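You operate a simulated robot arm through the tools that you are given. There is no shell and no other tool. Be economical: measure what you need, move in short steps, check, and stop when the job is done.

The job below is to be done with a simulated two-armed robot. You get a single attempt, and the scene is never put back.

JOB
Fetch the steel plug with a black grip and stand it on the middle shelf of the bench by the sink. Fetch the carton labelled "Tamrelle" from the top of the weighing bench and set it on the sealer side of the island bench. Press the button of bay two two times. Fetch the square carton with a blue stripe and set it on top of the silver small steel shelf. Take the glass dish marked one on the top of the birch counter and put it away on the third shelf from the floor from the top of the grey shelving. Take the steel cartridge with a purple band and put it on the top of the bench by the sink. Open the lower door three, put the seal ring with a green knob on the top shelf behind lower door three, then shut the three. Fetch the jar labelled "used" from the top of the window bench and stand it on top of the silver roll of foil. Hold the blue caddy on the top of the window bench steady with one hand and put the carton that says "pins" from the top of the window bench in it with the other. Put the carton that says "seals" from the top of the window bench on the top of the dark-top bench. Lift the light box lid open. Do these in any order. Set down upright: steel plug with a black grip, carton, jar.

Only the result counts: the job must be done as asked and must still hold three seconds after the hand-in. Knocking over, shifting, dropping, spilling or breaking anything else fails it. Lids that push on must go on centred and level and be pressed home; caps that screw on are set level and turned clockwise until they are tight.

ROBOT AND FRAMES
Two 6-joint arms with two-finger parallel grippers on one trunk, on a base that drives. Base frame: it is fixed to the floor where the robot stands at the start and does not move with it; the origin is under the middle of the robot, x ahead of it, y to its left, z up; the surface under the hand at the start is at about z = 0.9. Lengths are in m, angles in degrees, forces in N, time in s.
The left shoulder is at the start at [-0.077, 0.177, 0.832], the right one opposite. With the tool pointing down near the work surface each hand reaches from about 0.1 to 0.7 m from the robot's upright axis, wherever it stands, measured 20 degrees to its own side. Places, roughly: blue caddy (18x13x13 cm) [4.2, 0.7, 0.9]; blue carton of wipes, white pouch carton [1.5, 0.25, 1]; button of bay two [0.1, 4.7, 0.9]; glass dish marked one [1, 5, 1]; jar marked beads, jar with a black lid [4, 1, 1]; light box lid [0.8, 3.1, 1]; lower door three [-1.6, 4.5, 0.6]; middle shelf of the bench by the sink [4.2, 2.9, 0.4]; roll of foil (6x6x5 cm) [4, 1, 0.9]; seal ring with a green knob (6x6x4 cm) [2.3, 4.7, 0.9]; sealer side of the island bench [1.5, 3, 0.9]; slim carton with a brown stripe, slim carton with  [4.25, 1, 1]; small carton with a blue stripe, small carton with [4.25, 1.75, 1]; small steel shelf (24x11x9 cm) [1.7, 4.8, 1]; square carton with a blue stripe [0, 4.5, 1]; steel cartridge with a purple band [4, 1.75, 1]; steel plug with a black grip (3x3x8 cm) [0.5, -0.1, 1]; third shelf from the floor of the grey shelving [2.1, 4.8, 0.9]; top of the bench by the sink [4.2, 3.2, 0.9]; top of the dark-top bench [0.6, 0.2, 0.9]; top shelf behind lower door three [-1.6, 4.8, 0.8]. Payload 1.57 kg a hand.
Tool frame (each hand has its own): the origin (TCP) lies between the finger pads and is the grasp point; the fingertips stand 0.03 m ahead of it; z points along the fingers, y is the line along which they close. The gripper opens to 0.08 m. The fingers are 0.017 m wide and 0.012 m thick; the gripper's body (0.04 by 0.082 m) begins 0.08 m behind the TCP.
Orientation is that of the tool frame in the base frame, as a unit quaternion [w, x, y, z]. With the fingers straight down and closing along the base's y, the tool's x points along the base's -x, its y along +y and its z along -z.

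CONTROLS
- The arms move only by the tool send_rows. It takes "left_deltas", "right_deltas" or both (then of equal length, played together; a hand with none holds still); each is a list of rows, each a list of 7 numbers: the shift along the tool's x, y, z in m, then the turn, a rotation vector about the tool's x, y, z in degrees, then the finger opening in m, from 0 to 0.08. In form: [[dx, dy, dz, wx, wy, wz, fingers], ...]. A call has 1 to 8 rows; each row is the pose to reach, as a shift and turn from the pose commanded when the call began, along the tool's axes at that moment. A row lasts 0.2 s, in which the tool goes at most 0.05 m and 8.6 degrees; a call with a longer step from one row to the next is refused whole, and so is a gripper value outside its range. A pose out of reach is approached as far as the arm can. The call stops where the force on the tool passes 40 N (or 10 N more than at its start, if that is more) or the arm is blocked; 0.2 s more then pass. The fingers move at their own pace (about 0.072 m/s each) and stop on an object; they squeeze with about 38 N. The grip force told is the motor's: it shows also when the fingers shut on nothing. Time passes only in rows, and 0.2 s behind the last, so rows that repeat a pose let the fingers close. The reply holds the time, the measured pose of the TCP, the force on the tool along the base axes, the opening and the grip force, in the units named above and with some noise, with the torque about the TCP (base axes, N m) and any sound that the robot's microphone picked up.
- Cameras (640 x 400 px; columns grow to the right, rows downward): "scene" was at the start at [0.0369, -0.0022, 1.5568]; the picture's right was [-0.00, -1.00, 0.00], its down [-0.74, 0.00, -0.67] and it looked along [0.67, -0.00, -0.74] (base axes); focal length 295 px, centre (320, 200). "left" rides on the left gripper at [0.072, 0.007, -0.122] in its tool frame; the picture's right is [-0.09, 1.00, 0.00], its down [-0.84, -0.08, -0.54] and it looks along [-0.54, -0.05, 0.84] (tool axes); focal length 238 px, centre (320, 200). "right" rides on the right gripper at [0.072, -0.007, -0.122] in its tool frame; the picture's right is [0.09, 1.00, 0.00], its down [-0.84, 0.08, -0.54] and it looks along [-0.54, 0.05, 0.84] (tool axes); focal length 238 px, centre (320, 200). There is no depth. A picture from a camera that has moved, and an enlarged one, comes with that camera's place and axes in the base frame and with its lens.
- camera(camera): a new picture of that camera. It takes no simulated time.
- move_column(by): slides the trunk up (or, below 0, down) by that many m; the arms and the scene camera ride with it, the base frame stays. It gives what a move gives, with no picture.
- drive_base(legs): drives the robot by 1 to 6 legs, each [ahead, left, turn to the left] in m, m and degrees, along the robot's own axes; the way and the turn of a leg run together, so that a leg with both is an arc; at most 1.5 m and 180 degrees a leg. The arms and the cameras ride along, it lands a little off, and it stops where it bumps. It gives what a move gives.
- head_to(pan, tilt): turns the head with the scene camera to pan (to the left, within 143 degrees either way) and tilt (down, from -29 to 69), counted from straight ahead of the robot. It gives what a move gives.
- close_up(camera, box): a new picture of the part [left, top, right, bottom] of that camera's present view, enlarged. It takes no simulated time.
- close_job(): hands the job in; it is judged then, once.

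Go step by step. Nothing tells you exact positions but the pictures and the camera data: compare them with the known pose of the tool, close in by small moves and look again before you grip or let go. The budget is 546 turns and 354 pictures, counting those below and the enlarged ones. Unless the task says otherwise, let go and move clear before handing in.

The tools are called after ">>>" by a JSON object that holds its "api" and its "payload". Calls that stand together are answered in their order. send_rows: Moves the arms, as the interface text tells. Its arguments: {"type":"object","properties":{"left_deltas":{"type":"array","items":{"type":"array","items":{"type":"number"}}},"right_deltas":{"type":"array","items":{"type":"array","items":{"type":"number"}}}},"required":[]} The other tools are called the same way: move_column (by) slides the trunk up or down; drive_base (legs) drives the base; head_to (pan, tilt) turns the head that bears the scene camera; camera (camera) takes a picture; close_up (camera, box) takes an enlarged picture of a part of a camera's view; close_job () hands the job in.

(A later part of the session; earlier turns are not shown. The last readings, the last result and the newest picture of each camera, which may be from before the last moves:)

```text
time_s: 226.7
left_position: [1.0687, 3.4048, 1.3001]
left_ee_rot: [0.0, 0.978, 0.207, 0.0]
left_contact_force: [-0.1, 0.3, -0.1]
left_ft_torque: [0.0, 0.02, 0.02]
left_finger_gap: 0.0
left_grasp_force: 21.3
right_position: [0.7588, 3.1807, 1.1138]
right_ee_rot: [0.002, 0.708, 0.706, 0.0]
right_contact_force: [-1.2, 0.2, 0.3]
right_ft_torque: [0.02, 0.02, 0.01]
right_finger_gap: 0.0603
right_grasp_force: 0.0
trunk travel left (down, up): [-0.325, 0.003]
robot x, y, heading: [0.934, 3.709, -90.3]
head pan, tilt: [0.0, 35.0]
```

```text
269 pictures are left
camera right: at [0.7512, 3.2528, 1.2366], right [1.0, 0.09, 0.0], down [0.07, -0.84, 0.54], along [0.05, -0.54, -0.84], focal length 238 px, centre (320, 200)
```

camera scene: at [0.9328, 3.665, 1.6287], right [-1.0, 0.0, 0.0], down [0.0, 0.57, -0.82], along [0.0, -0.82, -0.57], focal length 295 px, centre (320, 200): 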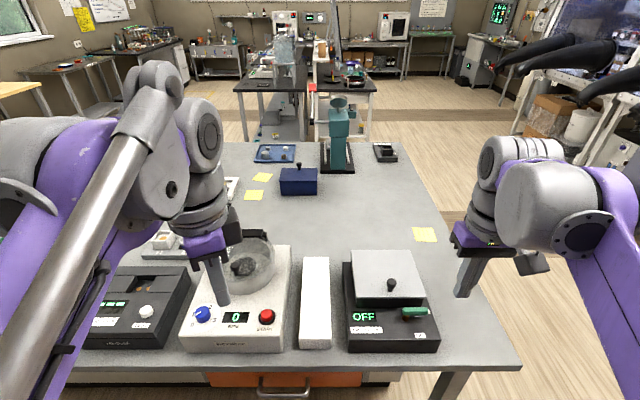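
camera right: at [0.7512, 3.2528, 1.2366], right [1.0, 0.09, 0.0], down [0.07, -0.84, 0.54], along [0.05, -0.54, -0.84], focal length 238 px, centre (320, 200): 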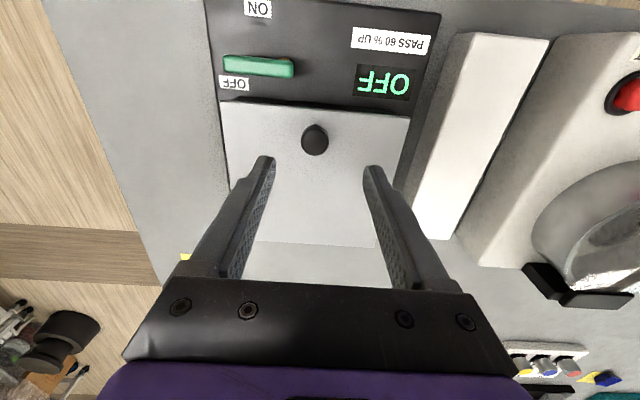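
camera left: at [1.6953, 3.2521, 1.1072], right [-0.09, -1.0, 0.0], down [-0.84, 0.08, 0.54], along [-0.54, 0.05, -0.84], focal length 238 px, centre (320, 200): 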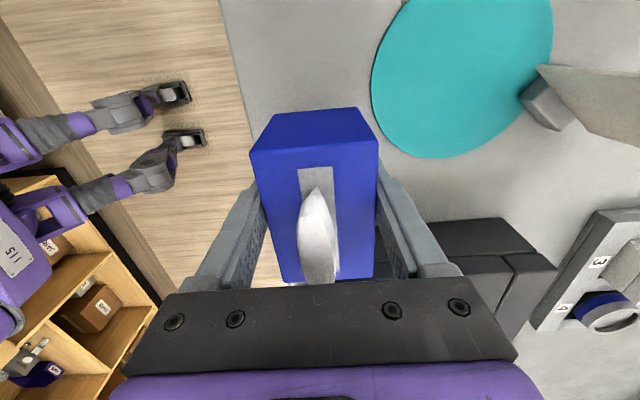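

>>> {"api": "send_rows", "payload": {"right_deltas": [[0.008, -0.005, 0.03, 0, 0, 0, 0.06], [0.008, -0.005, 0.062, 0, 0, 0, 0.06], [0.008, -0.005, 0.064, 0, 0, 0, 0.03], [0.008, -0.005, 0.064, 0, 0, 0, 0.0], [0.008, -0.005, 0.064, 0, 0, 0, 0.0]]}}

>>> {"api": "camera", "payload": {"camera": "right"}}

```text
time_s: 227.9
left_position: [1.0695, 3.4047, 1.2998]
left_ee_rot: [0.0, 0.978, 0.207, 0.0]
left_contact_force: [1.1, 0.3, 0.5]
left_ft_torque: [-0.01, -0.04, -0.02]
left_finger_gap: 0.0
left_grasp_force: 21.0
right_position: [0.7553, 3.1915, 1.0532]
right_ee_rot: [0.002, 0.708, 0.706, 0.0]
right_contact_force: [3.0, -0.9, -0.5]
right_ft_torque: [-0.12, -0.01, 0.02]
right_finger_gap: 0.0237
right_grasp_force: 35.7
trunk travel left (down, up): [-0.325, 0.003]
robot x, y, heading: [0.9332, 3.7084, -90.0]
head pan, tilt: [0.0, 35.0]
```

```text
268 pictures are left
camera right: at [0.7466, 3.2636, 1.1752], right [1.0, 0.09, 0.0], down [0.07, -0.84, 0.54], along [0.05, -0.54, -0.84], focal length 238 px, centre (320, 200)
```

right: 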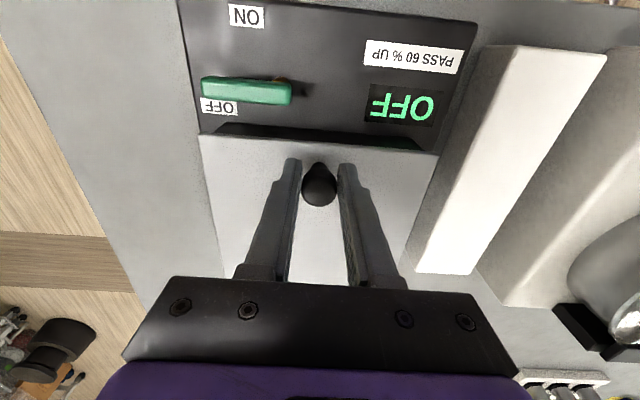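

Knob gripped. I'll lift along the hinge arc, starting small.

>>> {"api": "send_rows", "payload": {"right_deltas": [[-0.004, 0, -0.013, 0, 0, 0, 0], [-0.01, 0, -0.027, 0, 0, 0, 0], [-0.0184, 0, -0.0397, 0, 0, 0, 0], [-0.032, 0, -0.0575, 0, 0, 0, 0], [-0.0464, 0, -0.0733, 0, 0, 0, 0]]}}

>>> {"api": "camera", "payload": {"camera": "scene"}}

```text
time_s: 229.1
left_position: [1.0708, 3.406, 1.3001]
left_ee_rot: [0.0, 0.978, 0.207, 0.0]
left_contact_force: [-0.6, -0.7, 0.1]
left_ft_torque: [0.0, -0.09, -0.03]
left_finger_gap: 0.0
left_grasp_force: 21.4
right_position: [0.7544, 3.1436, 1.127]
right_ee_rot: [0.002, 0.708, 0.706, 0.001]
right_contact_force: [8.3, 12.0, -0.1]
right_ft_torque: [1.19, -0.12, 0.02]
right_finger_gap: 0.0236
right_grasp_force: 36.1
trunk travel left (down, up): [-0.325, 0.003]
robot x, y, heading: [0.9337, 3.712, -90.1]
head pan, tilt: [0.0, 35.0]
```

```text
267 pictures are left
camera scene: at [0.9347, 3.6655, 1.6291], right [-1.0, 0.0, 0.0], down [0.0, 0.57, -0.82], along [0.0, -0.82, -0.57], focal length 295 px, centre (320, 200)
```

scene: 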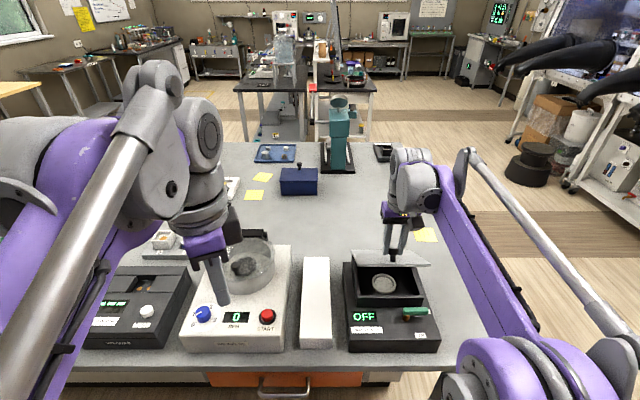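

It opens along the arc. Continue to about 80°.

>>> {"api": "send_rows", "payload": {"right_deltas": [[-0.017, 0, -0.0135, 0, 0, 0, 0], [-0.0358, 0, -0.0252, 0, 0, 0, 0], [-0.056, 0, -0.034, 0, 0, 0, 0], [-0.0766, 0, -0.0403, 0, 0, 0, 0], [-0.098, 0, -0.044, 0, 0, 0, 0], [-0.1206, 0, -0.0442, 0, 0, 0, 0]]}}

>>> {"api": "camera", "payload": {"camera": "scene"}}

```text
time_s: 230.5
left_position: [1.0724, 3.408, 1.3014]
left_ee_rot: [0.001, 0.978, 0.207, -0.001]
left_contact_force: [0.7, -0.2, 0.6]
left_ft_torque: [0.02, 0.02, 0.03]
left_finger_gap: 0.0001
left_grasp_force: 21.1
right_position: [0.754, 3.0633, 1.1507]
right_ee_rot: [0.003, 0.708, 0.706, -0.001]
right_contact_force: [12.1, 6.5, 27.0]
right_ft_torque: [0.26, -0.03, 0.0]
right_finger_gap: 0.0243
right_grasp_force: 36.5
right hand out of reach, approached as far as the arm can: row 4, 5, 6
trunk travel left (down, up): [-0.325, 0.003]
robot x, y, heading: [0.9318, 3.7114, -89.8]
head pan, tilt: [0.0, 35.0]
```

```text
266 pictures are left
camera scene: at [0.9362, 3.6689, 1.6293], right [-1.0, 0.0, 0.0], down [0.0, 0.57, -0.82], along [0.0, -0.82, -0.57], focal length 295 px, centre (320, 200)
```

scene: 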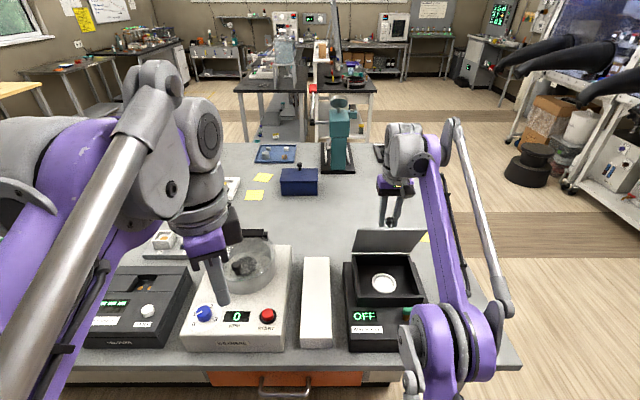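

The arm is at its reach limit with the lid ~60° open. I'll drive the base forward a few centimetres to carry it further.

>>> {"api": "drive_base", "payload": {"legs": [[0.06, 0, 0]]}}

>>> {"api": "camera", "payload": {"camera": "scene"}}

```text
time_s: 231.5
left_position: [1.0688, 3.3474, 1.3005]
left_ee_rot: [0.001, 0.978, 0.206, 0.0]
left_contact_force: [0.6, 0.6, -0.4]
left_ft_torque: [-0.01, -0.02, 0.03]
left_finger_gap: 0.0
left_grasp_force: 21.5
right_position: [0.7502, 3.0027, 1.1478]
right_ee_rot: [0.001, 0.709, 0.705, -0.001]
right_contact_force: [-0.7, -0.8, -0.3]
right_ft_torque: [-0.03, -0.01, 0.01]
right_finger_gap: 0.0
right_grasp_force: 21.5
trunk travel left (down, up): [-0.325, 0.003]
robot x, y, heading: [0.9327, 3.6538, -90.1]
head pan, tilt: [0.0, 35.0]
```

```text
265 pictures are left
camera scene: at [0.9331, 3.6072, 1.6285], right [-1.0, 0.0, 0.0], down [0.0, 0.57, -0.82], along [0.0, -0.82, -0.57], focal length 295 px, centre (320, 200)
```

scene: 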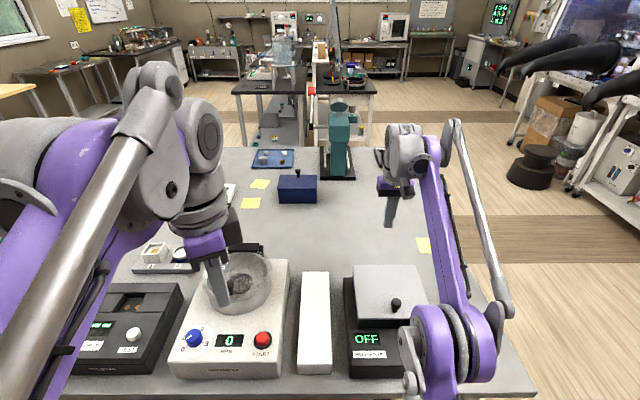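

The knob slipped and the lid fell shut again. The robot is now closer, so I'll regrip and follow the arc with full reach.

>>> {"api": "send_rows", "payload": {"right_deltas": [[0.04, 0, 0, 0, 0, 0, 0.06], [0.08, 0, 0, 0, 0, 0, 0.06], [0.12, 0, 0, 0, 0, 0, 0.06], [0.16, 0.003, 0, 0, 0, 0, 0.06], [0.188, 0.003, 0.02, 0, 0, 0, 0.06]]}}

>>> {"api": "camera", "payload": {"camera": "right"}}

```text
time_s: 232.7
left_position: [1.0687, 3.3466, 1.2997]
left_ee_rot: [0.0, 0.979, 0.206, 0.0]
left_contact_force: [-1.5, -0.2, -0.3]
left_ft_torque: [0.01, 0.01, -0.02]
left_finger_gap: 0.0
left_grasp_force: 21.1
right_position: [0.7509, 3.1925, 1.127]
right_ee_rot: [0.001, 0.709, 0.705, 0.0]
right_contact_force: [0.7, 0.1, 0.8]
right_ft_torque: [-0.02, 0.01, -0.03]
right_finger_gap: 0.06
right_grasp_force: 0.0
trunk travel left (down, up): [-0.325, 0.003]
robot x, y, heading: [0.9338, 3.6527, -90.3]
head pan, tilt: [0.0, 35.0]
```

```text
264 pictures are left
camera right: at [0.7434, 3.2647, 1.2492], right [1.0, 0.09, 0.0], down [0.07, -0.84, 0.54], along [0.05, -0.54, -0.84], focal length 238 px, centre (320, 200)
```

right: 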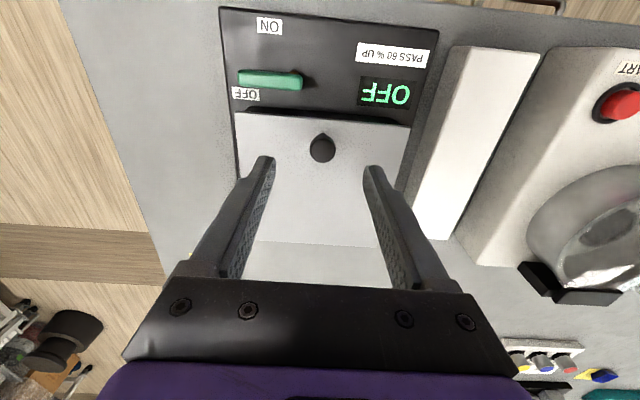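

>>> {"api": "send_rows", "payload": {"right_deltas": [[-0.002, 0.002, 0.04, 0, 0, 0, 0.06], [-0.002, 0.002, 0.078, 0, 0, 0, 0.06], [-0.002, 0.002, 0.08, 0, 0, 0, 0.03], [-0.002, 0.002, 0.08, 0, 0, 0, 0.0], [-0.002, 0.002, 0.08, 0, 0, 0, 0.0], [-0.002, 0.002, 0.08, 0, 0, 0, 0.0]]}}

>>> {"api": "send_rows", "payload": {"right_deltas": [[-0.0192, 0, -0.0396, 0, 0, 0, 0], [-0.0479, 0, -0.0729, 0, -4, 0, 0], [-0.0843, 0, -0.0976, 0, -11, 0, 0], [-0.1116, 0, -0.1084, 0, -18, 0, 0], [-0.1404, 0, -0.1144, 0, -25, 0, 0], [-0.1698, 0, -0.1153, 0, -32, 0, 0], [-0.1989, 0, -0.111, 0, -38, 0, 0], [-0.2267, 0, -0.1018, 0, -42, 0, 0]]}}

>>> {"api": "camera", "payload": {"camera": "scene"}}

```text
time_s: 234.1
left_position: [1.0672, 3.3442, 1.3007]
left_ee_rot: [0.0, 0.978, 0.206, 0.001]
left_contact_force: [0.6, -0.4, 0.0]
left_ft_torque: [-0.03, 0.01, 0.02]
left_finger_gap: 0.0
left_grasp_force: 21.2
right_position: [0.7542, 3.1854, 1.0475]
right_ee_rot: [0.002, 0.709, 0.705, -0.001]
right_contact_force: [-11.1, -0.3, 1.6]
right_ft_torque: [-0.13, 0.28, -0.1]
right_finger_gap: 0.0236
right_grasp_force: 36.3
trunk travel left (down, up): [-0.325, 0.003]
robot x, y, heading: [0.9386, 3.6517, -90.2]
head pan, tilt: [0.0, 35.0]
```

```text
time_s: 235.9
left_position: [1.069, 3.3431, 1.3004]
left_ee_rot: [0.0, 0.979, 0.206, 0.0]
left_contact_force: [0.7, -0.2, -0.2]
left_ft_torque: [0.01, -0.02, 0.04]
left_finger_gap: 0.0
left_grasp_force: 20.5
right_position: [0.7527, 2.9578, 1.152]
right_ee_rot: [0.255, 0.662, 0.658, -0.254]
right_contact_force: [1.2, 0.2, 0.0]
right_ft_torque: [-0.01, 0.0, -0.02]
right_finger_gap: 0.0001
right_grasp_force: 20.7
trunk travel left (down, up): [-0.325, 0.003]
robot x, y, heading: [0.9373, 3.6485, -90.2]
head pan, tilt: [0.0, 35.0]
```

```text
263 pictures are left
camera scene: at [0.9326, 3.6035, 1.6289], right [-1.0, 0.0, 0.0], down [0.0, 0.57, -0.82], along [0.0, -0.82, -0.57], focal length 295 px, centre (320, 200)
```

scene: 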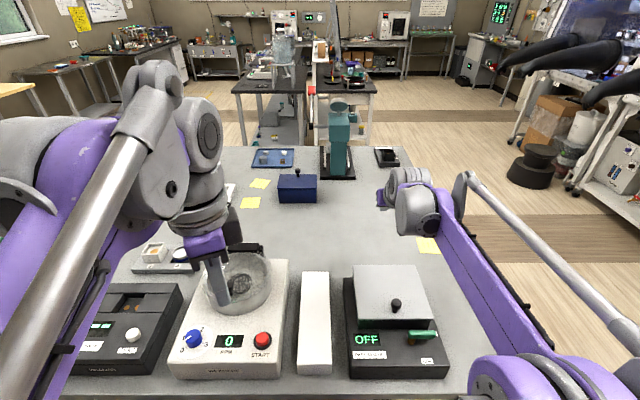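

The pivoting failed when I pitched the tool; keeping it vertical worked better. I'll move a little closer for reach and try again with a vertical tool.

>>> {"api": "send_rows", "payload": {"right_deltas": [[-0.02, 0, -0.02, 0, 8, 0, 0.0], [-0.04, 0, -0.03, 0, 16, 0, 0.0], [-0.03, 0, -0.03, 0, 24, 0, 0.0], [-0.0, 0, -0.03, 0, 32, 0, 0.0], [0.03, 0, -0.03, 0, 40, 0, 0.0], [0.03, 0, -0.03, 0, 42, 0, 0.0]]}}

>>> {"api": "drive_base", "payload": {"legs": [[0.05, 0, 0]]}}

```text
time_s: 237.3
left_position: [1.0691, 3.344, 1.3003]
left_ee_rot: [0.0, 0.979, 0.206, 0.0]
left_contact_force: [-0.3, 0.1, -0.4]
left_ft_torque: [0.03, 0.01, 0.01]
left_finger_gap: 0.0
left_grasp_force: 20.9
right_position: [0.754, 3.002, 1.1519]
right_ee_rot: [0.001, 0.709, 0.705, 0.001]
right_contact_force: [-0.6, -0.6, -0.4]
right_ft_torque: [-0.02, 0.02, 0.03]
right_finger_gap: 0.0
right_grasp_force: 21.5
trunk travel left (down, up): [-0.325, 0.003]
robot x, y, heading: [0.9343, 3.6519, -90.3]
head pan, tilt: [0.0, 35.0]
```

```text
time_s: 238.2
left_position: [1.068, 3.2989, 1.2997]
left_ee_rot: [0.0, 0.979, 0.206, 0.0]
left_contact_force: [-0.4, 0.6, -0.5]
left_ft_torque: [0.02, 0.01, 0.03]
left_finger_gap: 0.0
left_grasp_force: 21.7
right_position: [0.7538, 2.9562, 1.1514]
right_ee_rot: [0.002, 0.709, 0.706, 0.0]
right_contact_force: [0.4, -1.0, -1.2]
right_ft_torque: [-0.02, -0.01, 0.01]
right_finger_gap: 0.0001
right_grasp_force: 21.6
trunk travel left (down, up): [-0.325, 0.003]
robot x, y, heading: [0.9349, 3.6024, -90.2]
head pan, tilt: [0.0, 35.0]
```

>>> {"api": "send_rows", "payload": {"right_deltas": [[0.045, 0, 0, 0, 0, 0, 0.06], [0.09, 0, 0, 0, 0, 0, 0.06], [0.135, 0, 0, 0, 0, 0, 0.06], [0.18, 0, 0.0, 0, 0, 0, 0.06], [0.22, 0, 0.02, 0, 0, 0, 0.06], [0.232, 0, 0.06, 0, 0, 0, 0.06], [0.232, 0, 0.103, 0, 0, 0, 0.06]]}}

>>> {"api": "camera", "payload": {"camera": "right"}}

```text
time_s: 239.8
left_position: [1.0676, 3.2978, 1.3008]
left_ee_rot: [0.0, 0.979, 0.206, 0.001]
left_contact_force: [-0.1, 0.5, -0.3]
left_ft_torque: [-0.03, -0.02, -0.02]
left_finger_gap: 0.0001
left_grasp_force: 21.6
right_position: [0.7545, 3.0119, 1.1003]
right_ee_rot: [0.001, 0.709, 0.705, 0.001]
right_contact_force: [1.3, 0.5, 0.2]
right_ft_torque: [-0.01, 0.0, -0.02]
right_finger_gap: 0.0601
right_grasp_force: 0.1
right hand out of reach, approached as far as the arm can: row 2, 3, 4, 5, 6, 7
trunk travel left (down, up): [-0.325, 0.003]
robot x, y, heading: [0.9314, 3.6028, -90.1]
head pan, tilt: [0.0, 35.0]
```

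```text
262 pictures are left
camera right: at [0.7464, 3.0848, 1.2225], right [1.0, 0.09, 0.0], down [0.07, -0.84, 0.54], along [0.05, -0.54, -0.84], focal length 238 px, centre (320, 200)
```

right: 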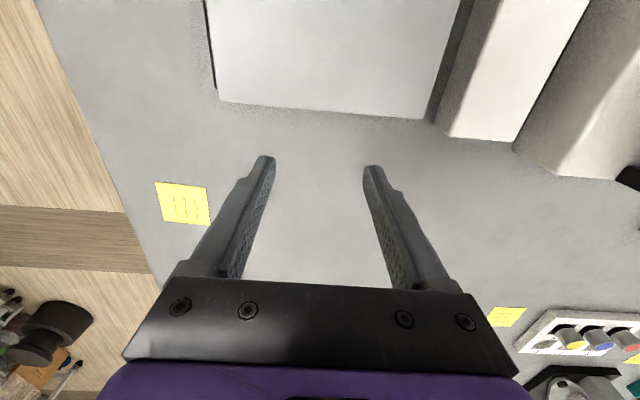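

>>> {"api": "send_rows", "payload": {"right_deltas": [[0.02, 0, -0.03, 0, 0, 0, 0.06], [0.05, 0, -0.06, 0, 0, 0, 0.06], [0.09, 0, -0.06, 0, 0, 0, 0.06], [0.13, 0, -0.06, 0, 0, 0, 0.06]]}}

>>> {"api": "camera", "payload": {"camera": "scene"}}

```text
time_s: 240.8
left_position: [1.0681, 3.2965, 1.301]
left_ee_rot: [0.0, 0.978, 0.207, 0.0]
left_contact_force: [0.2, 0.2, -0.5]
left_ft_torque: [0.02, -0.01, -0.01]
left_finger_gap: 0.0
left_grasp_force: 20.6
right_position: [0.763, 3.0265, 1.1851]
right_ee_rot: [0.0, 0.709, 0.705, 0.001]
right_contact_force: [1.2, 0.4, 0.1]
right_ft_torque: [0.0, 0.01, -0.01]
right_finger_gap: 0.0602
right_grasp_force: 0.0
right hand out of reach, approached as far as the arm can: row 1, 2, 3, 4
trunk travel left (down, up): [-0.325, 0.003]
robot x, y, heading: [0.9289, 3.6027, -90.1]
head pan, tilt: [0.0, 35.0]
```

```text
261 pictures are left
camera scene: at [0.9326, 3.556, 1.6289], right [-1.0, 0.0, 0.0], down [0.0, 0.57, -0.82], along [0.0, -0.82, -0.57], focal length 295 px, centre (320, 200)
```

scene: 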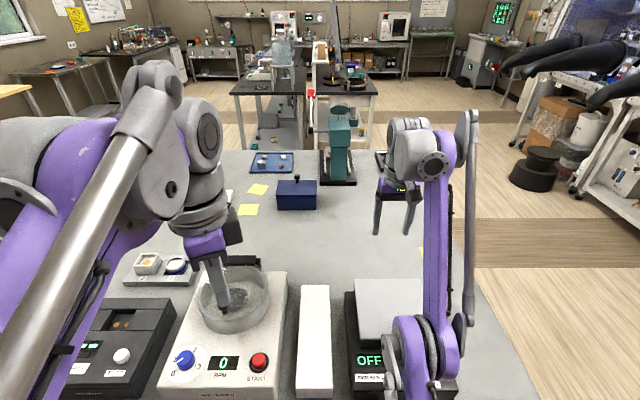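

The arm seems stuck in an awkward configuration. I'll retreat while pitching forward, which should free it.

>>> {"api": "send_rows", "payload": {"right_deltas": [[0.02, 0, 0, 0, -8, 0, 0.06], [0.05, 0, 0, 0, -16, 0, 0.06], [0.09, 0, 0, 0, -24, 0, 0.06], [0.13, 0, 0, 0, -32, 0, 0.06], [0.17, 0, 0, 0, -40, 0, 0.06], [0.21, 0, 0, 0, -40, 0, 0.06]]}}

```text
time_s: 242.2
left_position: [1.068, 3.2972, 1.2991]
left_ee_rot: [0.0, 0.979, 0.206, 0.0]
left_contact_force: [-0.2, -0.1, -0.1]
left_ft_torque: [0.01, -0.01, 0.02]
left_finger_gap: 0.0001
left_grasp_force: 20.9
right_position: [0.7759, 2.8702, 1.1509]
right_ee_rot: [0.243, 0.666, 0.662, -0.242]
right_contact_force: [0.2, 0.4, 0.3]
right_ft_torque: [-0.02, -0.01, -0.01]
right_finger_gap: 0.0602
right_grasp_force: 0.0
right hand out of reach, approached as far as the arm can: row 1, 2, 3, 4, 5, 6
trunk travel left (down, up): [-0.325, 0.003]
robot x, y, heading: [0.9342, 3.606, -90.1]
head pan, tilt: [0.0, 35.0]
```

>>> {"api": "send_rows", "payload": {"right_deltas": [[0, -0.03, 0, 0, 8, 0, 0.06], [0, -0.07, 0, 0, 16, 0, 0.06], [0, -0.11, 0, 0, 24, 0, 0.06], [0, -0.15, 0, 0, 32, 0, 0.06], [0, -0.18, 0, 0, 38, 0, 0.06]]}}

>>> {"api": "camera", "payload": {"camera": "scene"}}

```text
time_s: 243.4
left_position: [1.0686, 3.2956, 1.3006]
left_ee_rot: [-0.001, 0.978, 0.207, 0.0]
left_contact_force: [0.1, -0.4, 0.0]
left_ft_torque: [-0.06, 0.03, 0.01]
left_finger_gap: 0.0
left_grasp_force: 20.6
right_position: [0.6184, 2.9354, 1.117]
right_ee_rot: [0.028, 0.709, 0.704, -0.026]
right_contact_force: [-0.4, -0.6, 0.3]
right_ft_torque: [0.01, 0.03, -0.01]
right_finger_gap: 0.0599
right_grasp_force: 0.1
right hand out of reach, approached as far as the arm can: row 3, 4, 5
trunk travel left (down, up): [-0.325, 0.003]
robot x, y, heading: [0.9316, 3.5997, -90.3]
head pan, tilt: [0.0, 35.0]
```

```text
260 pictures are left
camera scene: at [0.9331, 3.556, 1.6289], right [-1.0, 0.0, 0.0], down [0.0, 0.57, -0.82], along [0.0, -0.82, -0.57], focal length 295 px, centre (320, 200)
```

scene: 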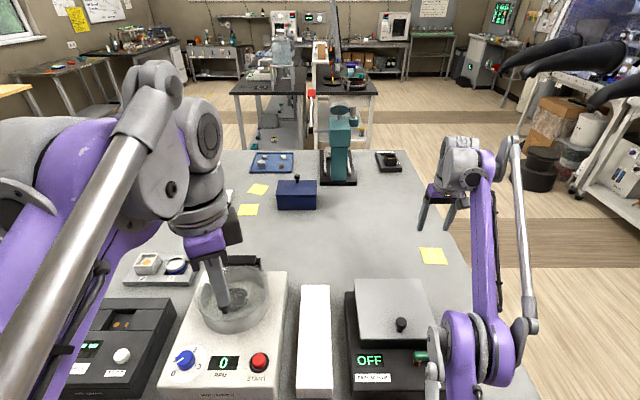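

>>> {"api": "send_rows", "payload": {"right_deltas": [[0.04, 0, -0.02, 0, 3, 0, 0.0], [0.08, 0, -0.04, 0, 3, 0, 0.0], [0.12, 0, -0.06, 0, 3, 0, 0.0], [0.16, 0, -0.06, 0, 3, 0, 0.0]]}}

```text
time_s: 244.4
left_position: [1.0682, 3.2966, 1.3008]
left_ee_rot: [-0.001, 0.979, 0.205, 0.0]
left_contact_force: [0.7, -0.4, 0.6]
left_ft_torque: [0.0, -0.03, -0.03]
left_finger_gap: 0.0001
left_grasp_force: 21.4
right_position: [0.6016, 3.0509, 1.1842]
right_ee_rot: [-0.005, 0.71, 0.704, 0.007]
right_contact_force: [-1.0, 1.2, 0.6]
right_ft_torque: [0.02, 0.01, 0.0]
right_finger_gap: 0.0
right_grasp_force: 21.3
right hand out of reach, approached as far as the arm can: row 3, 4
trunk travel left (down, up): [-0.325, 0.003]
robot x, y, heading: [0.9341, 3.6025, -90.4]
head pan, tilt: [0.0, 35.0]
```

The right arm appears flipped into an elbow-down branch. I'll back the base off for room, then stretch up and out and bring it back to recover.

>>> {"api": "drive_base", "payload": {"legs": [[-0.3, 0, 0]]}}

>>> {"api": "send_rows", "payload": {"right_deltas": [[-0.03, 0, -0.04, 0, 0, 0, 0.0], [-0.06, 0, -0.08, 0, 0, 0, 0.0], [-0.09, 0, -0.12, 0, 0, 0, 0.0], [-0.1, 0, -0.16, 0, 0, 0, 0.0], [-0.1, 0, -0.2, 0, 0, 0, 0.0], [-0.06, 0, -0.22, 0, 0, 0, 0.0], [-0.02, 0, -0.24, 0, 0, 0, 0.0]]}}

>>> {"api": "camera", "payload": {"camera": "scene"}}

```text
time_s: 246.5
left_position: [1.0708, 3.5948, 1.3013]
left_ee_rot: [0.0, 0.978, 0.209, 0.0]
left_contact_force: [-1.3, 1.0, -0.4]
left_ft_torque: [-0.03, -0.02, -0.01]
left_finger_gap: 0.0001
left_grasp_force: 21.5
right_position: [0.6046, 3.3461, 1.1842]
right_ee_rot: [-0.006, 0.706, 0.708, 0.007]
right_contact_force: [0.4, 0.0, 0.7]
right_ft_torque: [0.05, 0.01, 0.02]
right_finger_gap: 0.0001
right_grasp_force: 20.9
trunk travel left (down, up): [-0.325, 0.003]
robot x, y, heading: [0.9329, 3.8961, -89.7]
head pan, tilt: [0.0, 35.0]
```

```text
time_s: 248.1
left_position: [1.071, 3.5972, 1.3016]
left_ee_rot: [0.001, 0.978, 0.209, -0.001]
left_contact_force: [0.6, 0.7, -0.1]
left_ft_torque: [0.01, 0.03, -0.02]
left_finger_gap: 0.0
left_grasp_force: 21.3
right_position: [0.6311, 3.4114, 1.3191]
right_ee_rot: [-0.005, 0.706, 0.708, 0.008]
right_contact_force: [-0.4, -0.2, 0.0]
right_ft_torque: [-0.03, -0.02, 0.02]
right_finger_gap: 0.0
right_grasp_force: 21.0
right hand out of reach, approached as far as the arm can: row 1, 2, 3, 4, 5, 6, 7
trunk travel left (down, up): [-0.325, 0.003]
robot x, y, heading: [0.9339, 3.901, -89.8]
head pan, tilt: [0.0, 35.0]
```

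```text
259 pictures are left
camera scene: at [0.9336, 3.8561, 1.6291], right [-1.0, 0.0, 0.0], down [0.0, 0.57, -0.82], along [0.0, -0.82, -0.57], focal length 295 px, centre (320, 200)
```

scene: 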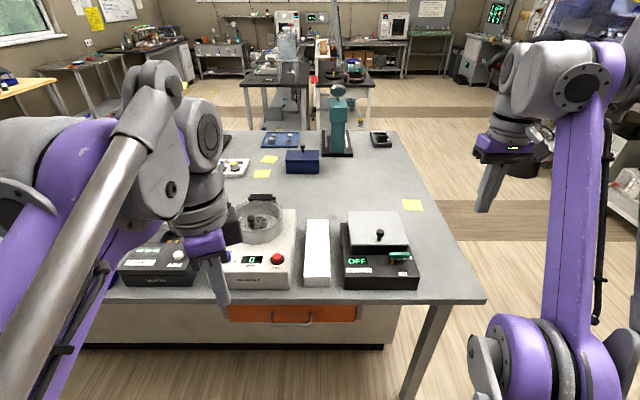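

Let me test small single-axis moves to understand the limit.

>>> {"api": "send_rows", "payload": {"right_deltas": [[0, 0, 0.03, 0, 0, 0, 0.0], [0, 0, 0.06, 0, 0, 0, 0.0], [0, 0, 0.06, 0, 0, 0, 0.0]]}}

>>> {"api": "send_rows", "payload": {"right_deltas": [[0.02, 0, 0, 0, 0, 0, 0.0], [0.04, 0, 0, 0, 0, 0, 0.0], [0.04, 0, 0, 0, 0, 0, 0.0]]}}

>>> {"api": "send_rows", "payload": {"right_deltas": [[0, -0.02, 0, 0, 0, 0, 0.0], [0, -0.04, 0, 0, 0, 0, 0.0], [0, -0.04, 0, 0, 0, 0, 0.0]]}}

```text
time_s: 248.9
left_position: [1.07, 3.5944, 1.3001]
left_ee_rot: [0.0, 0.978, 0.209, 0.0]
left_contact_force: [0.0, 0.0, 0.6]
left_ft_torque: [0.04, 0.05, 0.01]
left_finger_gap: 0.0
left_grasp_force: 20.7
right_position: [0.6287, 3.4095, 1.2595]
right_ee_rot: [-0.006, 0.706, 0.708, 0.008]
right_contact_force: [0.4, 0.6, -0.3]
right_ft_torque: [-0.01, 0.01, -0.01]
right_finger_gap: 0.0
right_grasp_force: 21.8
trunk travel left (down, up): [-0.325, 0.003]
robot x, y, heading: [0.9331, 3.8975, -89.6]
head pan, tilt: [0.0, 35.0]
```

```text
time_s: 249.7
left_position: [1.0703, 3.5937, 1.2998]
left_ee_rot: [0.001, 0.978, 0.21, 0.001]
left_contact_force: [0.0, 0.2, -1.1]
left_ft_torque: [-0.02, 0.0, -0.01]
left_finger_gap: 0.0
left_grasp_force: 21.0
right_position: [0.6277, 3.4495, 1.2636]
right_ee_rot: [-0.005, 0.707, 0.708, 0.009]
right_contact_force: [0.0, 0.1, 0.4]
right_ft_torque: [0.05, -0.02, -0.02]
right_finger_gap: 0.0
right_grasp_force: 20.8
trunk travel left (down, up): [-0.325, 0.003]
robot x, y, heading: [0.9352, 3.902, -89.7]
head pan, tilt: [0.0, 35.0]
```

```text
time_s: 250.5
left_position: [1.0711, 3.5952, 1.3002]
left_ee_rot: [0.0, 0.978, 0.209, 0.0]
left_contact_force: [-0.3, -0.5, -0.3]
left_ft_torque: [0.01, 0.02, 0.03]
left_finger_gap: 0.0
left_grasp_force: 21.2
right_position: [0.5869, 3.4512, 1.2622]
right_ee_rot: [-0.005, 0.706, 0.708, 0.007]
right_contact_force: [0.7, -0.6, 0.4]
right_ft_torque: [0.01, 0.02, 0.01]
right_finger_gap: 0.0
right_grasp_force: 21.3
trunk travel left (down, up): [-0.325, 0.003]
robot x, y, heading: [0.9353, 3.9001, -89.7]
head pan, tilt: [0.0, 35.0]
```

Freed. I'll drive back in and retry the lid with a vertical tool all the way, now having enough reach.

>>> {"api": "drive_base", "payload": {"legs": [[0.3, 0, -0.3]]}}

>>> {"api": "send_rows", "payload": {"right_deltas": [[0.01, 0.04, 0.02, 0, 0, 0, 0.06], [0.02, 0.08, 0.05, 0, 0, 0, 0.06], [0.03, 0.12, 0.08, 0, 0, 0, 0.06], [0.04, 0.16, 0.1, 0, 0, 0, 0.06], [0.04, 0.167, 0.13, 0, 0, 0, 0.06]]}}

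>>> {"api": "camera", "payload": {"camera": "right"}}

```text
time_s: 252.5
left_position: [1.072, 3.3007, 1.3]
left_ee_rot: [0.0, 0.978, 0.209, 0.0]
left_contact_force: [-0.1, 0.8, -0.3]
left_ft_torque: [0.0, 0.03, -0.03]
left_finger_gap: 0.0
left_grasp_force: 21.5
right_position: [0.5868, 3.1573, 1.2618]
right_ee_rot: [-0.006, 0.707, 0.708, 0.007]
right_contact_force: [0.1, -0.9, -1.0]
right_ft_torque: [0.02, -0.02, -0.03]
right_finger_gap: 0.0
right_grasp_force: 21.5
trunk travel left (down, up): [-0.325, 0.003]
robot x, y, heading: [0.9353, 3.6071, -89.9]
head pan, tilt: [0.0, 35.0]
```

```text
refused: row 2 steps farther than a row can; nothing moved
```

```text
258 pictures are left
camera right: at [0.5792, 3.2276, 1.3859], right [1.0, 0.09, 0.0], down [0.08, -0.85, 0.53], along [0.05, -0.52, -0.85], focal length 238 px, centre (320, 200)
```

right: 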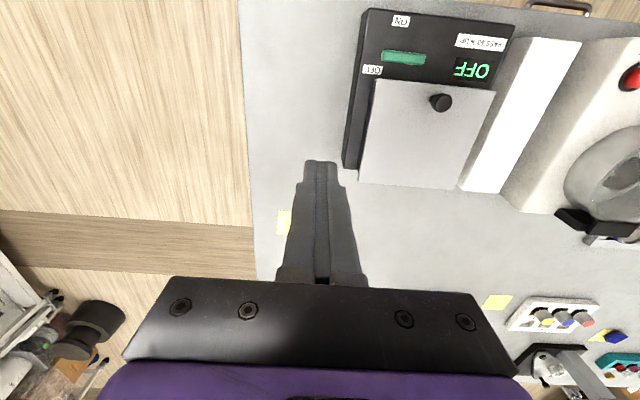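

>>> {"api": "send_rows", "payload": {"right_deltas": [[0.005, 0.03, 0.02, 0, -1, 0, 0.06], [0.01, 0.06, 0.04, 0, -1, 0, 0.06], [0.015, 0.09, 0.06, 0, -1, 0, 0.06], [0.02, 0.12, 0.08, 0, -1, 0, 0.06], [0.025, 0.15, 0.1, 0, -1, 0, 0.06], [0.032, 0.167, 0.13, 0, -1, 0, 0.06]]}}

>>> {"api": "camera", "payload": {"camera": "right"}}

```text
time_s: 253.9
left_position: [1.0715, 3.3013, 1.3006]
left_ee_rot: [0.0, 0.978, 0.209, 0.001]
left_contact_force: [0.6, 0.5, -0.3]
left_ft_torque: [-0.03, 0.01, 0.01]
left_finger_gap: 0.0
left_grasp_force: 21.6
right_position: [0.7551, 3.191, 1.1334]
right_ee_rot: [0.0, 0.707, 0.707, 0.002]
right_contact_force: [-0.1, 0.0, -0.4]
right_ft_torque: [0.01, 0.02, 0.01]
right_finger_gap: 0.0602
right_grasp_force: 0.0
trunk travel left (down, up): [-0.325, 0.003]
robot x, y, heading: [0.934, 3.6059, -89.9]
head pan, tilt: [0.0, 35.0]
```

```text
257 pictures are left
camera right: at [0.7455, 3.2632, 1.2566], right [1.0, 0.09, 0.0], down [0.08, -0.84, 0.54], along [0.05, -0.54, -0.84], focal length 238 px, centre (320, 200)
```

right: 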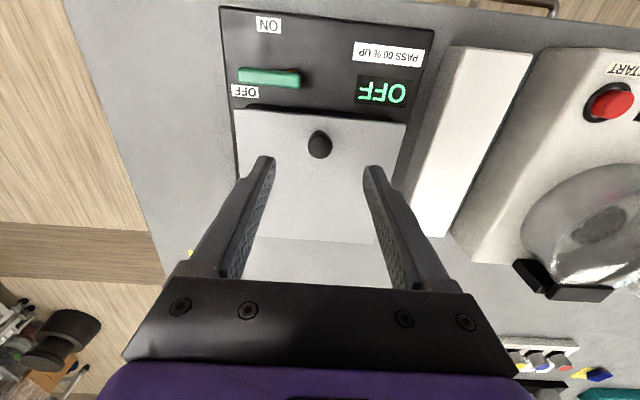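

>>> {"api": "send_rows", "payload": {"right_deltas": [[-0.002, 0.0, 0.04, 0, 0, 0, 0.06], [-0.002, 0.0, 0.084, 0, 0, 0, 0.06], [-0.002, 0.0, 0.086, 0, 0, 0, 0.03], [-0.002, 0.0, 0.086, 0, 0, 0, 0.0], [-0.002, 0.0, 0.086, 0, 0, 0, 0.0], [-0.002, 0.0, 0.086, 0, 0, 0, 0.0]]}}

>>> {"api": "send_rows", "payload": {"right_deltas": [[-0.0138, 0, -0.0315, 0, 0, 0, 0], [-0.0358, 0, -0.0617, 0, 0, 0, 0], [-0.0617, 0, -0.0844, 0, 0, 0, 0], [-0.0944, 0, -0.1024, 0, 0, 0, 0], [-0.1274, 0, -0.1121, 0, 0, 0, 0]]}}

>>> {"api": "close_up", "payload": {"camera": "scene", "box": [320, 140, 520, 400]}}

```text
time_s: 255.3
left_position: [1.0717, 3.3006, 1.3]
left_ee_rot: [0.0, 0.978, 0.208, 0.0]
left_contact_force: [0.3, 0.1, 0.5]
left_ft_torque: [0.0, 0.0, 0.01]
left_finger_gap: 0.0
left_grasp_force: 20.7
right_position: [0.7549, 3.1904, 1.0478]
right_ee_rot: [0.001, 0.707, 0.708, 0.002]
right_contact_force: [3.6, 0.8, -2.5]
right_ft_torque: [0.19, -0.01, 0.09]
right_finger_gap: 0.0237
right_grasp_force: 35.9
trunk travel left (down, up): [-0.325, 0.003]
robot x, y, heading: [0.9362, 3.6028, -89.8]
head pan, tilt: [0.0, 35.0]
```

```text
time_s: 256.5
left_position: [1.0698, 3.3003, 1.3003]
left_ee_rot: [0.0, 0.978, 0.209, 0.0]
left_contact_force: [-0.4, -0.8, 0.5]
left_ft_torque: [-0.01, 0.02, 0.0]
left_finger_gap: 0.0
left_grasp_force: 21.1
right_position: [0.7554, 3.0631, 1.1606]
right_ee_rot: [0.002, 0.707, 0.707, 0.002]
right_contact_force: [-9.4, 6.3, 1.6]
right_ft_torque: [1.05, 0.25, 0.12]
right_finger_gap: 0.0236
right_grasp_force: 35.5
trunk travel left (down, up): [-0.325, 0.003]
robot x, y, heading: [0.9351, 3.6044, -90.0]
head pan, tilt: [0.0, 35.0]
```

```text
1.54 times, centred on (420, 270) of scene
camera zoom: at [0.9322, 3.559, 1.629], right [-1.0, 0.0, 0.0], down [0.0, 0.57, -0.82], along [0.0, -0.82, -0.57], focal length 453 px, centre (166, 92)
```

zoom: 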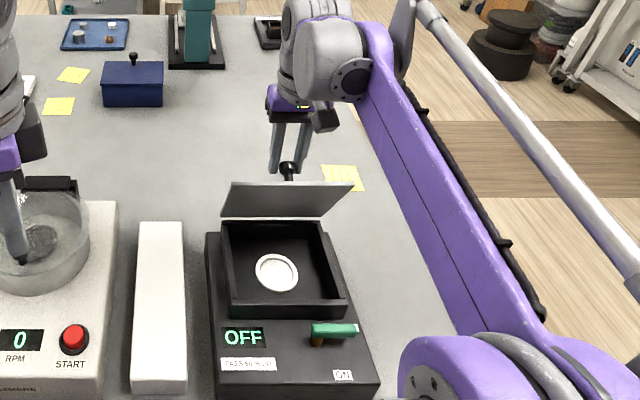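

Held to ~60°. Continue slowly along the arc past vertical.

>>> {"api": "send_rows", "payload": {"right_deltas": [[-0.018, 0, -0.0018, 0, 0, 0, 0], [-0.0373, 0, -0.0025, 0, 0, 0, 0], [-0.054, 0, -0.001, 0, 0, 0, 0], [-0.0713, 0, 0.0027, 0, 0, 0, 0], [-0.088, 0, 0.009, 0, 0, 0, 0], [-0.106, 0, 0.0162, 0, 0, 0, 0]]}}

>>> {"api": "close_up", "payload": {"camera": "scene", "box": [320, 140, 520, 400]}}

```text
time_s: 257.9
left_position: [1.0723, 3.2996, 1.3002]
left_ee_rot: [-0.002, 0.978, 0.209, 0.0]
left_contact_force: [-0.1, 0.1, 0.4]
left_ft_torque: [0.0, -0.01, 0.02]
left_finger_gap: 0.0
left_grasp_force: 21.6
right_position: [0.7572, 2.9547, 1.1391]
right_ee_rot: [0.001, 0.706, 0.708, 0.001]
right_contact_force: [0.4, -0.3, 0.2]
right_ft_torque: [0.01, 0.0, 0.01]
right_finger_gap: 0.0001
right_grasp_force: 21.2
trunk travel left (down, up): [-0.325, 0.003]
robot x, y, heading: [0.934, 3.6078, -89.6]
head pan, tilt: [0.0, 35.0]
```

```text
1.54 times, centred on (420, 270) of scene
camera zoom: at [0.9346, 3.557, 1.6289], right [-1.0, 0.0, 0.0], down [0.0, 0.57, -0.82], along [0.0, -0.82, -0.57], focal length 453 px, centre (166, 92)
```

zoom: 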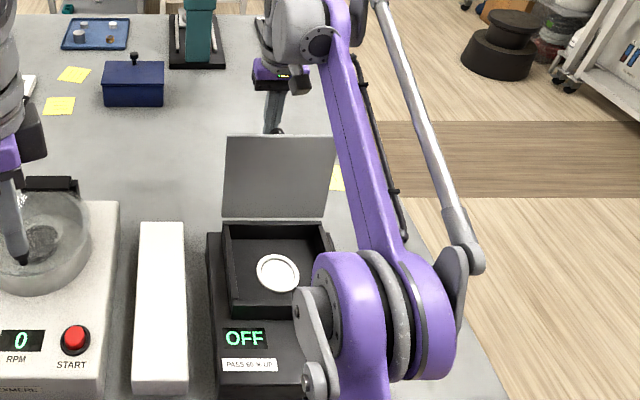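

The lid stands open past vertical with the fingers now empty. I'll move the hand away upward and check that it stays.

>>> {"api": "send_rows", "payload": {"right_deltas": [[-0.02, 0, -0.01, 0, 0, 0, 0.0], [-0.02, 0, -0.05, 0, 0, 0, 0.0], [-0.01, 0, -0.09, 0, 0, 0, 0.0]]}}

>>> {"api": "close_up", "payload": {"camera": "scene", "box": [320, 140, 520, 400]}}

```text
time_s: 258.7
left_position: [1.0714, 3.2992, 1.2992]
left_ee_rot: [0.0, 0.978, 0.208, 0.0]
left_contact_force: [-0.1, 0.3, -1.0]
left_ft_torque: [0.0, -0.03, 0.0]
left_finger_gap: 0.0
left_grasp_force: 21.3
right_position: [0.7563, 2.9807, 1.1899]
right_ee_rot: [0.0, 0.707, 0.707, 0.002]
right_contact_force: [-0.5, -0.4, 0.2]
right_ft_torque: [0.02, 0.04, 0.0]
right_finger_gap: 0.0
right_grasp_force: 21.3
right hand out of reach, approached as far as the arm can: row 1, 2, 3
trunk travel left (down, up): [-0.325, 0.003]
robot x, y, heading: [0.9324, 3.6055, -89.9]
head pan, tilt: [0.0, 35.0]
```

```text
1.54 times, centred on (420, 270) of scene
camera zoom: at [0.9338, 3.5588, 1.6289], right [-1.0, 0.0, 0.0], down [0.0, 0.57, -0.82], along [0.0, -0.82, -0.57], focal length 453 px, centre (166, 92)
```

zoom: 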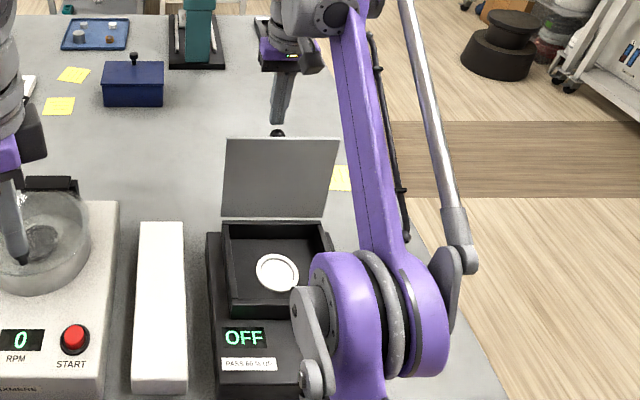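

The lid stays open on its own. To get the hand out over it, I'll swing the fingers up and forward about the wrist, then back off.

>>> {"api": "send_rows", "payload": {"right_deltas": [[-0.027, 0, -0.002, 0, -8.5, 0, 0], [-0.053, 0, -0.008, 0, -17, 0, 0], [-0.078, 0, -0.018, 0, -25.5, 0, 0], [-0.1, 0, -0.031, 0, -34, 0, 0], [-0.122, 0, -0.047, 0, -42.5, 0, 0], [-0.14, 0, -0.067, 0, -51, 0, 0], [-0.155, 0, -0.089, 0, -59.5, 0, 0]]}}

>>> {"api": "camera", "payload": {"camera": "scene"}}

```text
time_s: 260.3
left_position: [1.0722, 3.3009, 1.2999]
left_ee_rot: [0.0, 0.978, 0.209, 0.0]
left_contact_force: [-0.5, -0.7, 0.0]
left_ft_torque: [-0.04, -0.02, -0.05]
left_finger_gap: 0.0
left_grasp_force: 21.6
right_position: [0.7532, 2.8243, 1.2796]
right_ee_rot: [0.353, 0.614, 0.614, -0.35]
right_contact_force: [0.3, 0.3, -0.2]
right_ft_torque: [-0.01, 0.02, 0.0]
right_finger_gap: 0.0003
right_grasp_force: 21.3
trunk travel left (down, up): [-0.325, 0.003]
robot x, y, heading: [0.9377, 3.6087, -90.1]
head pan, tilt: [0.0, 35.0]
```

```text
253 pictures are left
camera scene: at [0.9339, 3.5588, 1.6289], right [-1.0, 0.0, 0.0], down [0.0, 0.57, -0.82], along [0.0, -0.82, -0.57], focal length 295 px, centre (320, 200)
```

scene: 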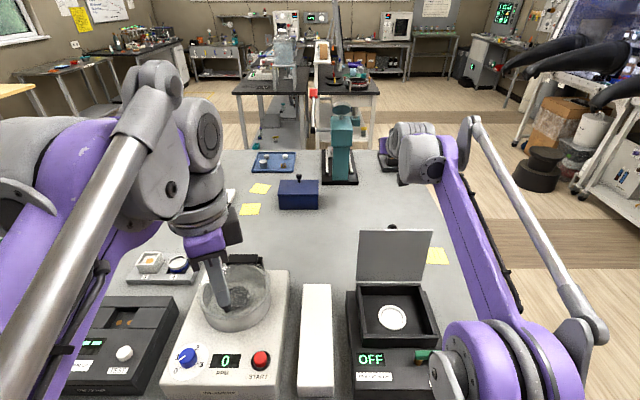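

>>> {"api": "drive_base", "payload": {"legs": [[-0.35, 0, 0]]}}

>>> {"api": "send_rows", "payload": {"right_deltas": [[0.0, 0, -0.03, 0, 8.5, 0, 0], [0.0, 0, -0.06, 0, 17, 0, 0], [0.0, 0, -0.09, 0, 25.5, 0, 0], [0, 0, -0.12, 0, 34, 0, 0], [0, 0, -0.15, 0, 42.5, 0, 0], [0, 0, -0.18, 0, 51, 0, 0], [0.0, 0, -0.2, 0, 59.5, 0, 0]]}}

>>> {"api": "camera", "payload": {"camera": "scene"}}

```text
time_s: 262.6
left_position: [1.0712, 3.6492, 1.3008]
left_ee_rot: [0.001, 0.977, 0.213, 0.0]
left_contact_force: [-0.7, 0.0, -0.3]
left_ft_torque: [0.0, 0.0, -0.04]
left_finger_gap: 0.0
left_grasp_force: 21.3
right_position: [0.7569, 3.1715, 1.2803]
right_ee_rot: [0.353, 0.612, 0.617, -0.347]
right_contact_force: [0.7, -0.4, 0.7]
right_ft_torque: [-0.02, 0.01, 0.0]
right_finger_gap: 0.0
right_grasp_force: 21.6
trunk travel left (down, up): [-0.325, 0.003]
robot x, y, heading: [0.9314, 3.954, -89.5]
head pan, tilt: [0.0, 35.0]
```

```text
time_s: 264.1
left_position: [1.0722, 3.6516, 1.3002]
left_ee_rot: [0.001, 0.977, 0.213, 0.0]
left_contact_force: [-0.2, 0.3, 0.3]
left_ft_torque: [-0.02, -0.01, 0.0]
left_finger_gap: 0.0
left_grasp_force: 21.0
right_position: [0.7604, 3.4367, 1.2922]
right_ee_rot: [0.006, 0.703, 0.711, -0.004]
right_contact_force: [-0.4, -0.2, 0.0]
right_ft_torque: [-0.01, 0.0, 0.01]
right_finger_gap: 0.0
right_grasp_force: 21.6
right hand out of reach, approached as far as the arm can: row 2, 3, 4, 5, 6, 7
trunk travel left (down, up): [-0.325, 0.003]
robot x, y, heading: [0.9326, 3.9569, -89.3]
head pan, tilt: [0.0, 35.0]
```

```text
252 pictures are left
camera scene: at [0.9321, 3.9093, 1.629], right [-1.0, -0.01, 0.0], down [-0.01, 0.57, -0.82], along [0.01, -0.82, -0.57], focal length 295 px, centre (320, 200)
```

scene: 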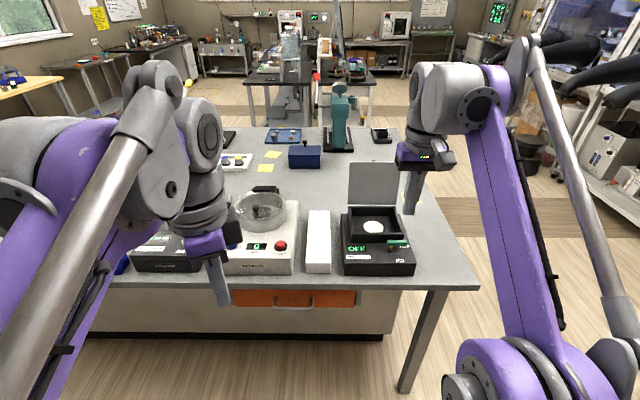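

Light box lid is open and stable. Now I tuck the right hand in and turn round to the birch counter.

>>> {"api": "send_rows", "payload": {"right_deltas": [[0.02, 0, 0.03, 0, 0, 0, 0], [0.06, 0, 0.05, 0, 0, 0, 0], [0.1, 0, 0.06, 0, 0, 0, 0], [0.14, 0, 0.07, 0, 0, 0, 0], [0.18, 0, 0.08, 0, 0, 0, 0]]}}

>>> {"api": "drive_base", "payload": {"legs": [[0, 0, 90], [0, 0, 89.5]]}}

>>> {"api": "camera", "payload": {"camera": "scene"}}

```text
time_s: 265.4
left_position: [1.0715, 3.6513, 1.2998]
left_ee_rot: [0.0, 0.977, 0.213, 0.0]
left_contact_force: [0.2, -0.3, -0.8]
left_ft_torque: [0.0, 0.01, 0.01]
left_finger_gap: 0.0002
left_grasp_force: 21.3
right_position: [0.7548, 3.6181, 1.2104]
right_ee_rot: [0.001, 0.704, 0.71, 0.002]
right_contact_force: [-0.3, 1.1, -1.2]
right_ft_torque: [-0.03, -0.03, -0.02]
right_finger_gap: 0.0
right_grasp_force: 21.2
trunk travel left (down, up): [-0.325, 0.003]
robot x, y, heading: [0.9318, 3.9553, -89.5]
head pan, tilt: [0.0, 35.0]
```

```text
time_s: 273.4
left_position: [0.7931, 4.2578, 1.3001]
left_ee_rot: [0.0, -0.214, 0.977, 0.0]
left_contact_force: [0.7, -0.5, 0.7]
left_ft_torque: [0.01, 0.01, 0.0]
left_finger_gap: 0.0002
left_grasp_force: 21.0
right_position: [1.1089, 4.2923, 1.2099]
right_ee_rot: [0.002, 0.711, -0.703, 0.0]
right_contact_force: [0.1, 0.5, -0.9]
right_ft_torque: [-0.02, 0.01, -0.01]
right_finger_gap: 0.0
right_grasp_force: 21.5
trunk travel left (down, up): [-0.325, 0.003]
robot x, y, heading: [0.9337, 3.9526, 91.0]
head pan, tilt: [0.0, 35.0]
```

```text
251 pictures are left
camera scene: at [0.931, 3.9964, 1.6289], right [1.0, 0.01, 0.0], down [0.01, -0.57, -0.82], along [-0.01, 0.82, -0.57], focal length 295 px, centre (320, 200)
```

scene: 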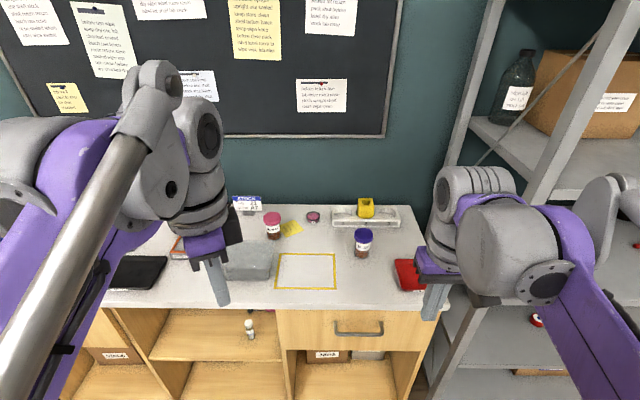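

>>> {"api": "close_up", "payload": {"camera": "scene", "box": [210, 180, 430, 310]}}

>>> {"api": "close_up", "payload": {"camera": "scene", "box": [80, 180, 280, 310]}}

```text
2.91 times, centred on (320, 245) of scene
camera zoom: at [0.931, 3.9964, 1.6289], right [1.0, 0.01, 0.0], down [0.01, -0.57, -0.82], along [-0.01, 0.82, -0.57], focal length 857 px, centre (320, 69)
```

zoom: 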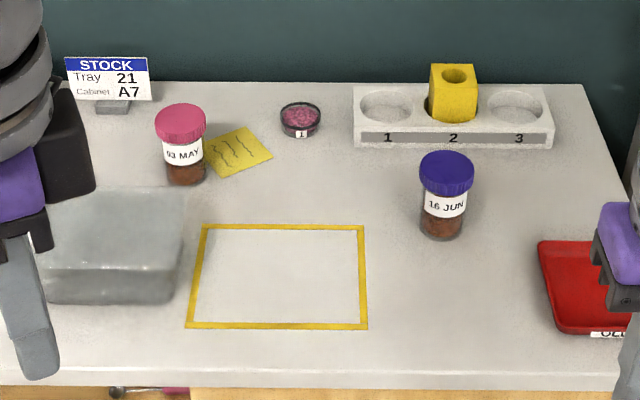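

```text
3.08 times, centred on (180, 245) of scene
camera zoom: at [0.931, 3.9964, 1.6289], right [1.0, 0.01, 0.0], down [0.01, -0.57, -0.82], along [-0.01, 0.82, -0.57], focal length 907 px, centre (751, 62)
```

zoom: 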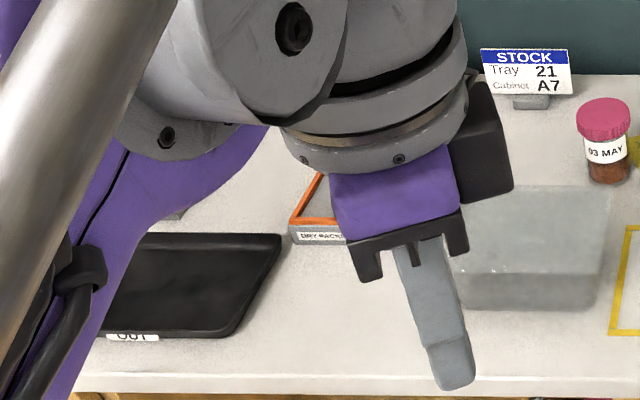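

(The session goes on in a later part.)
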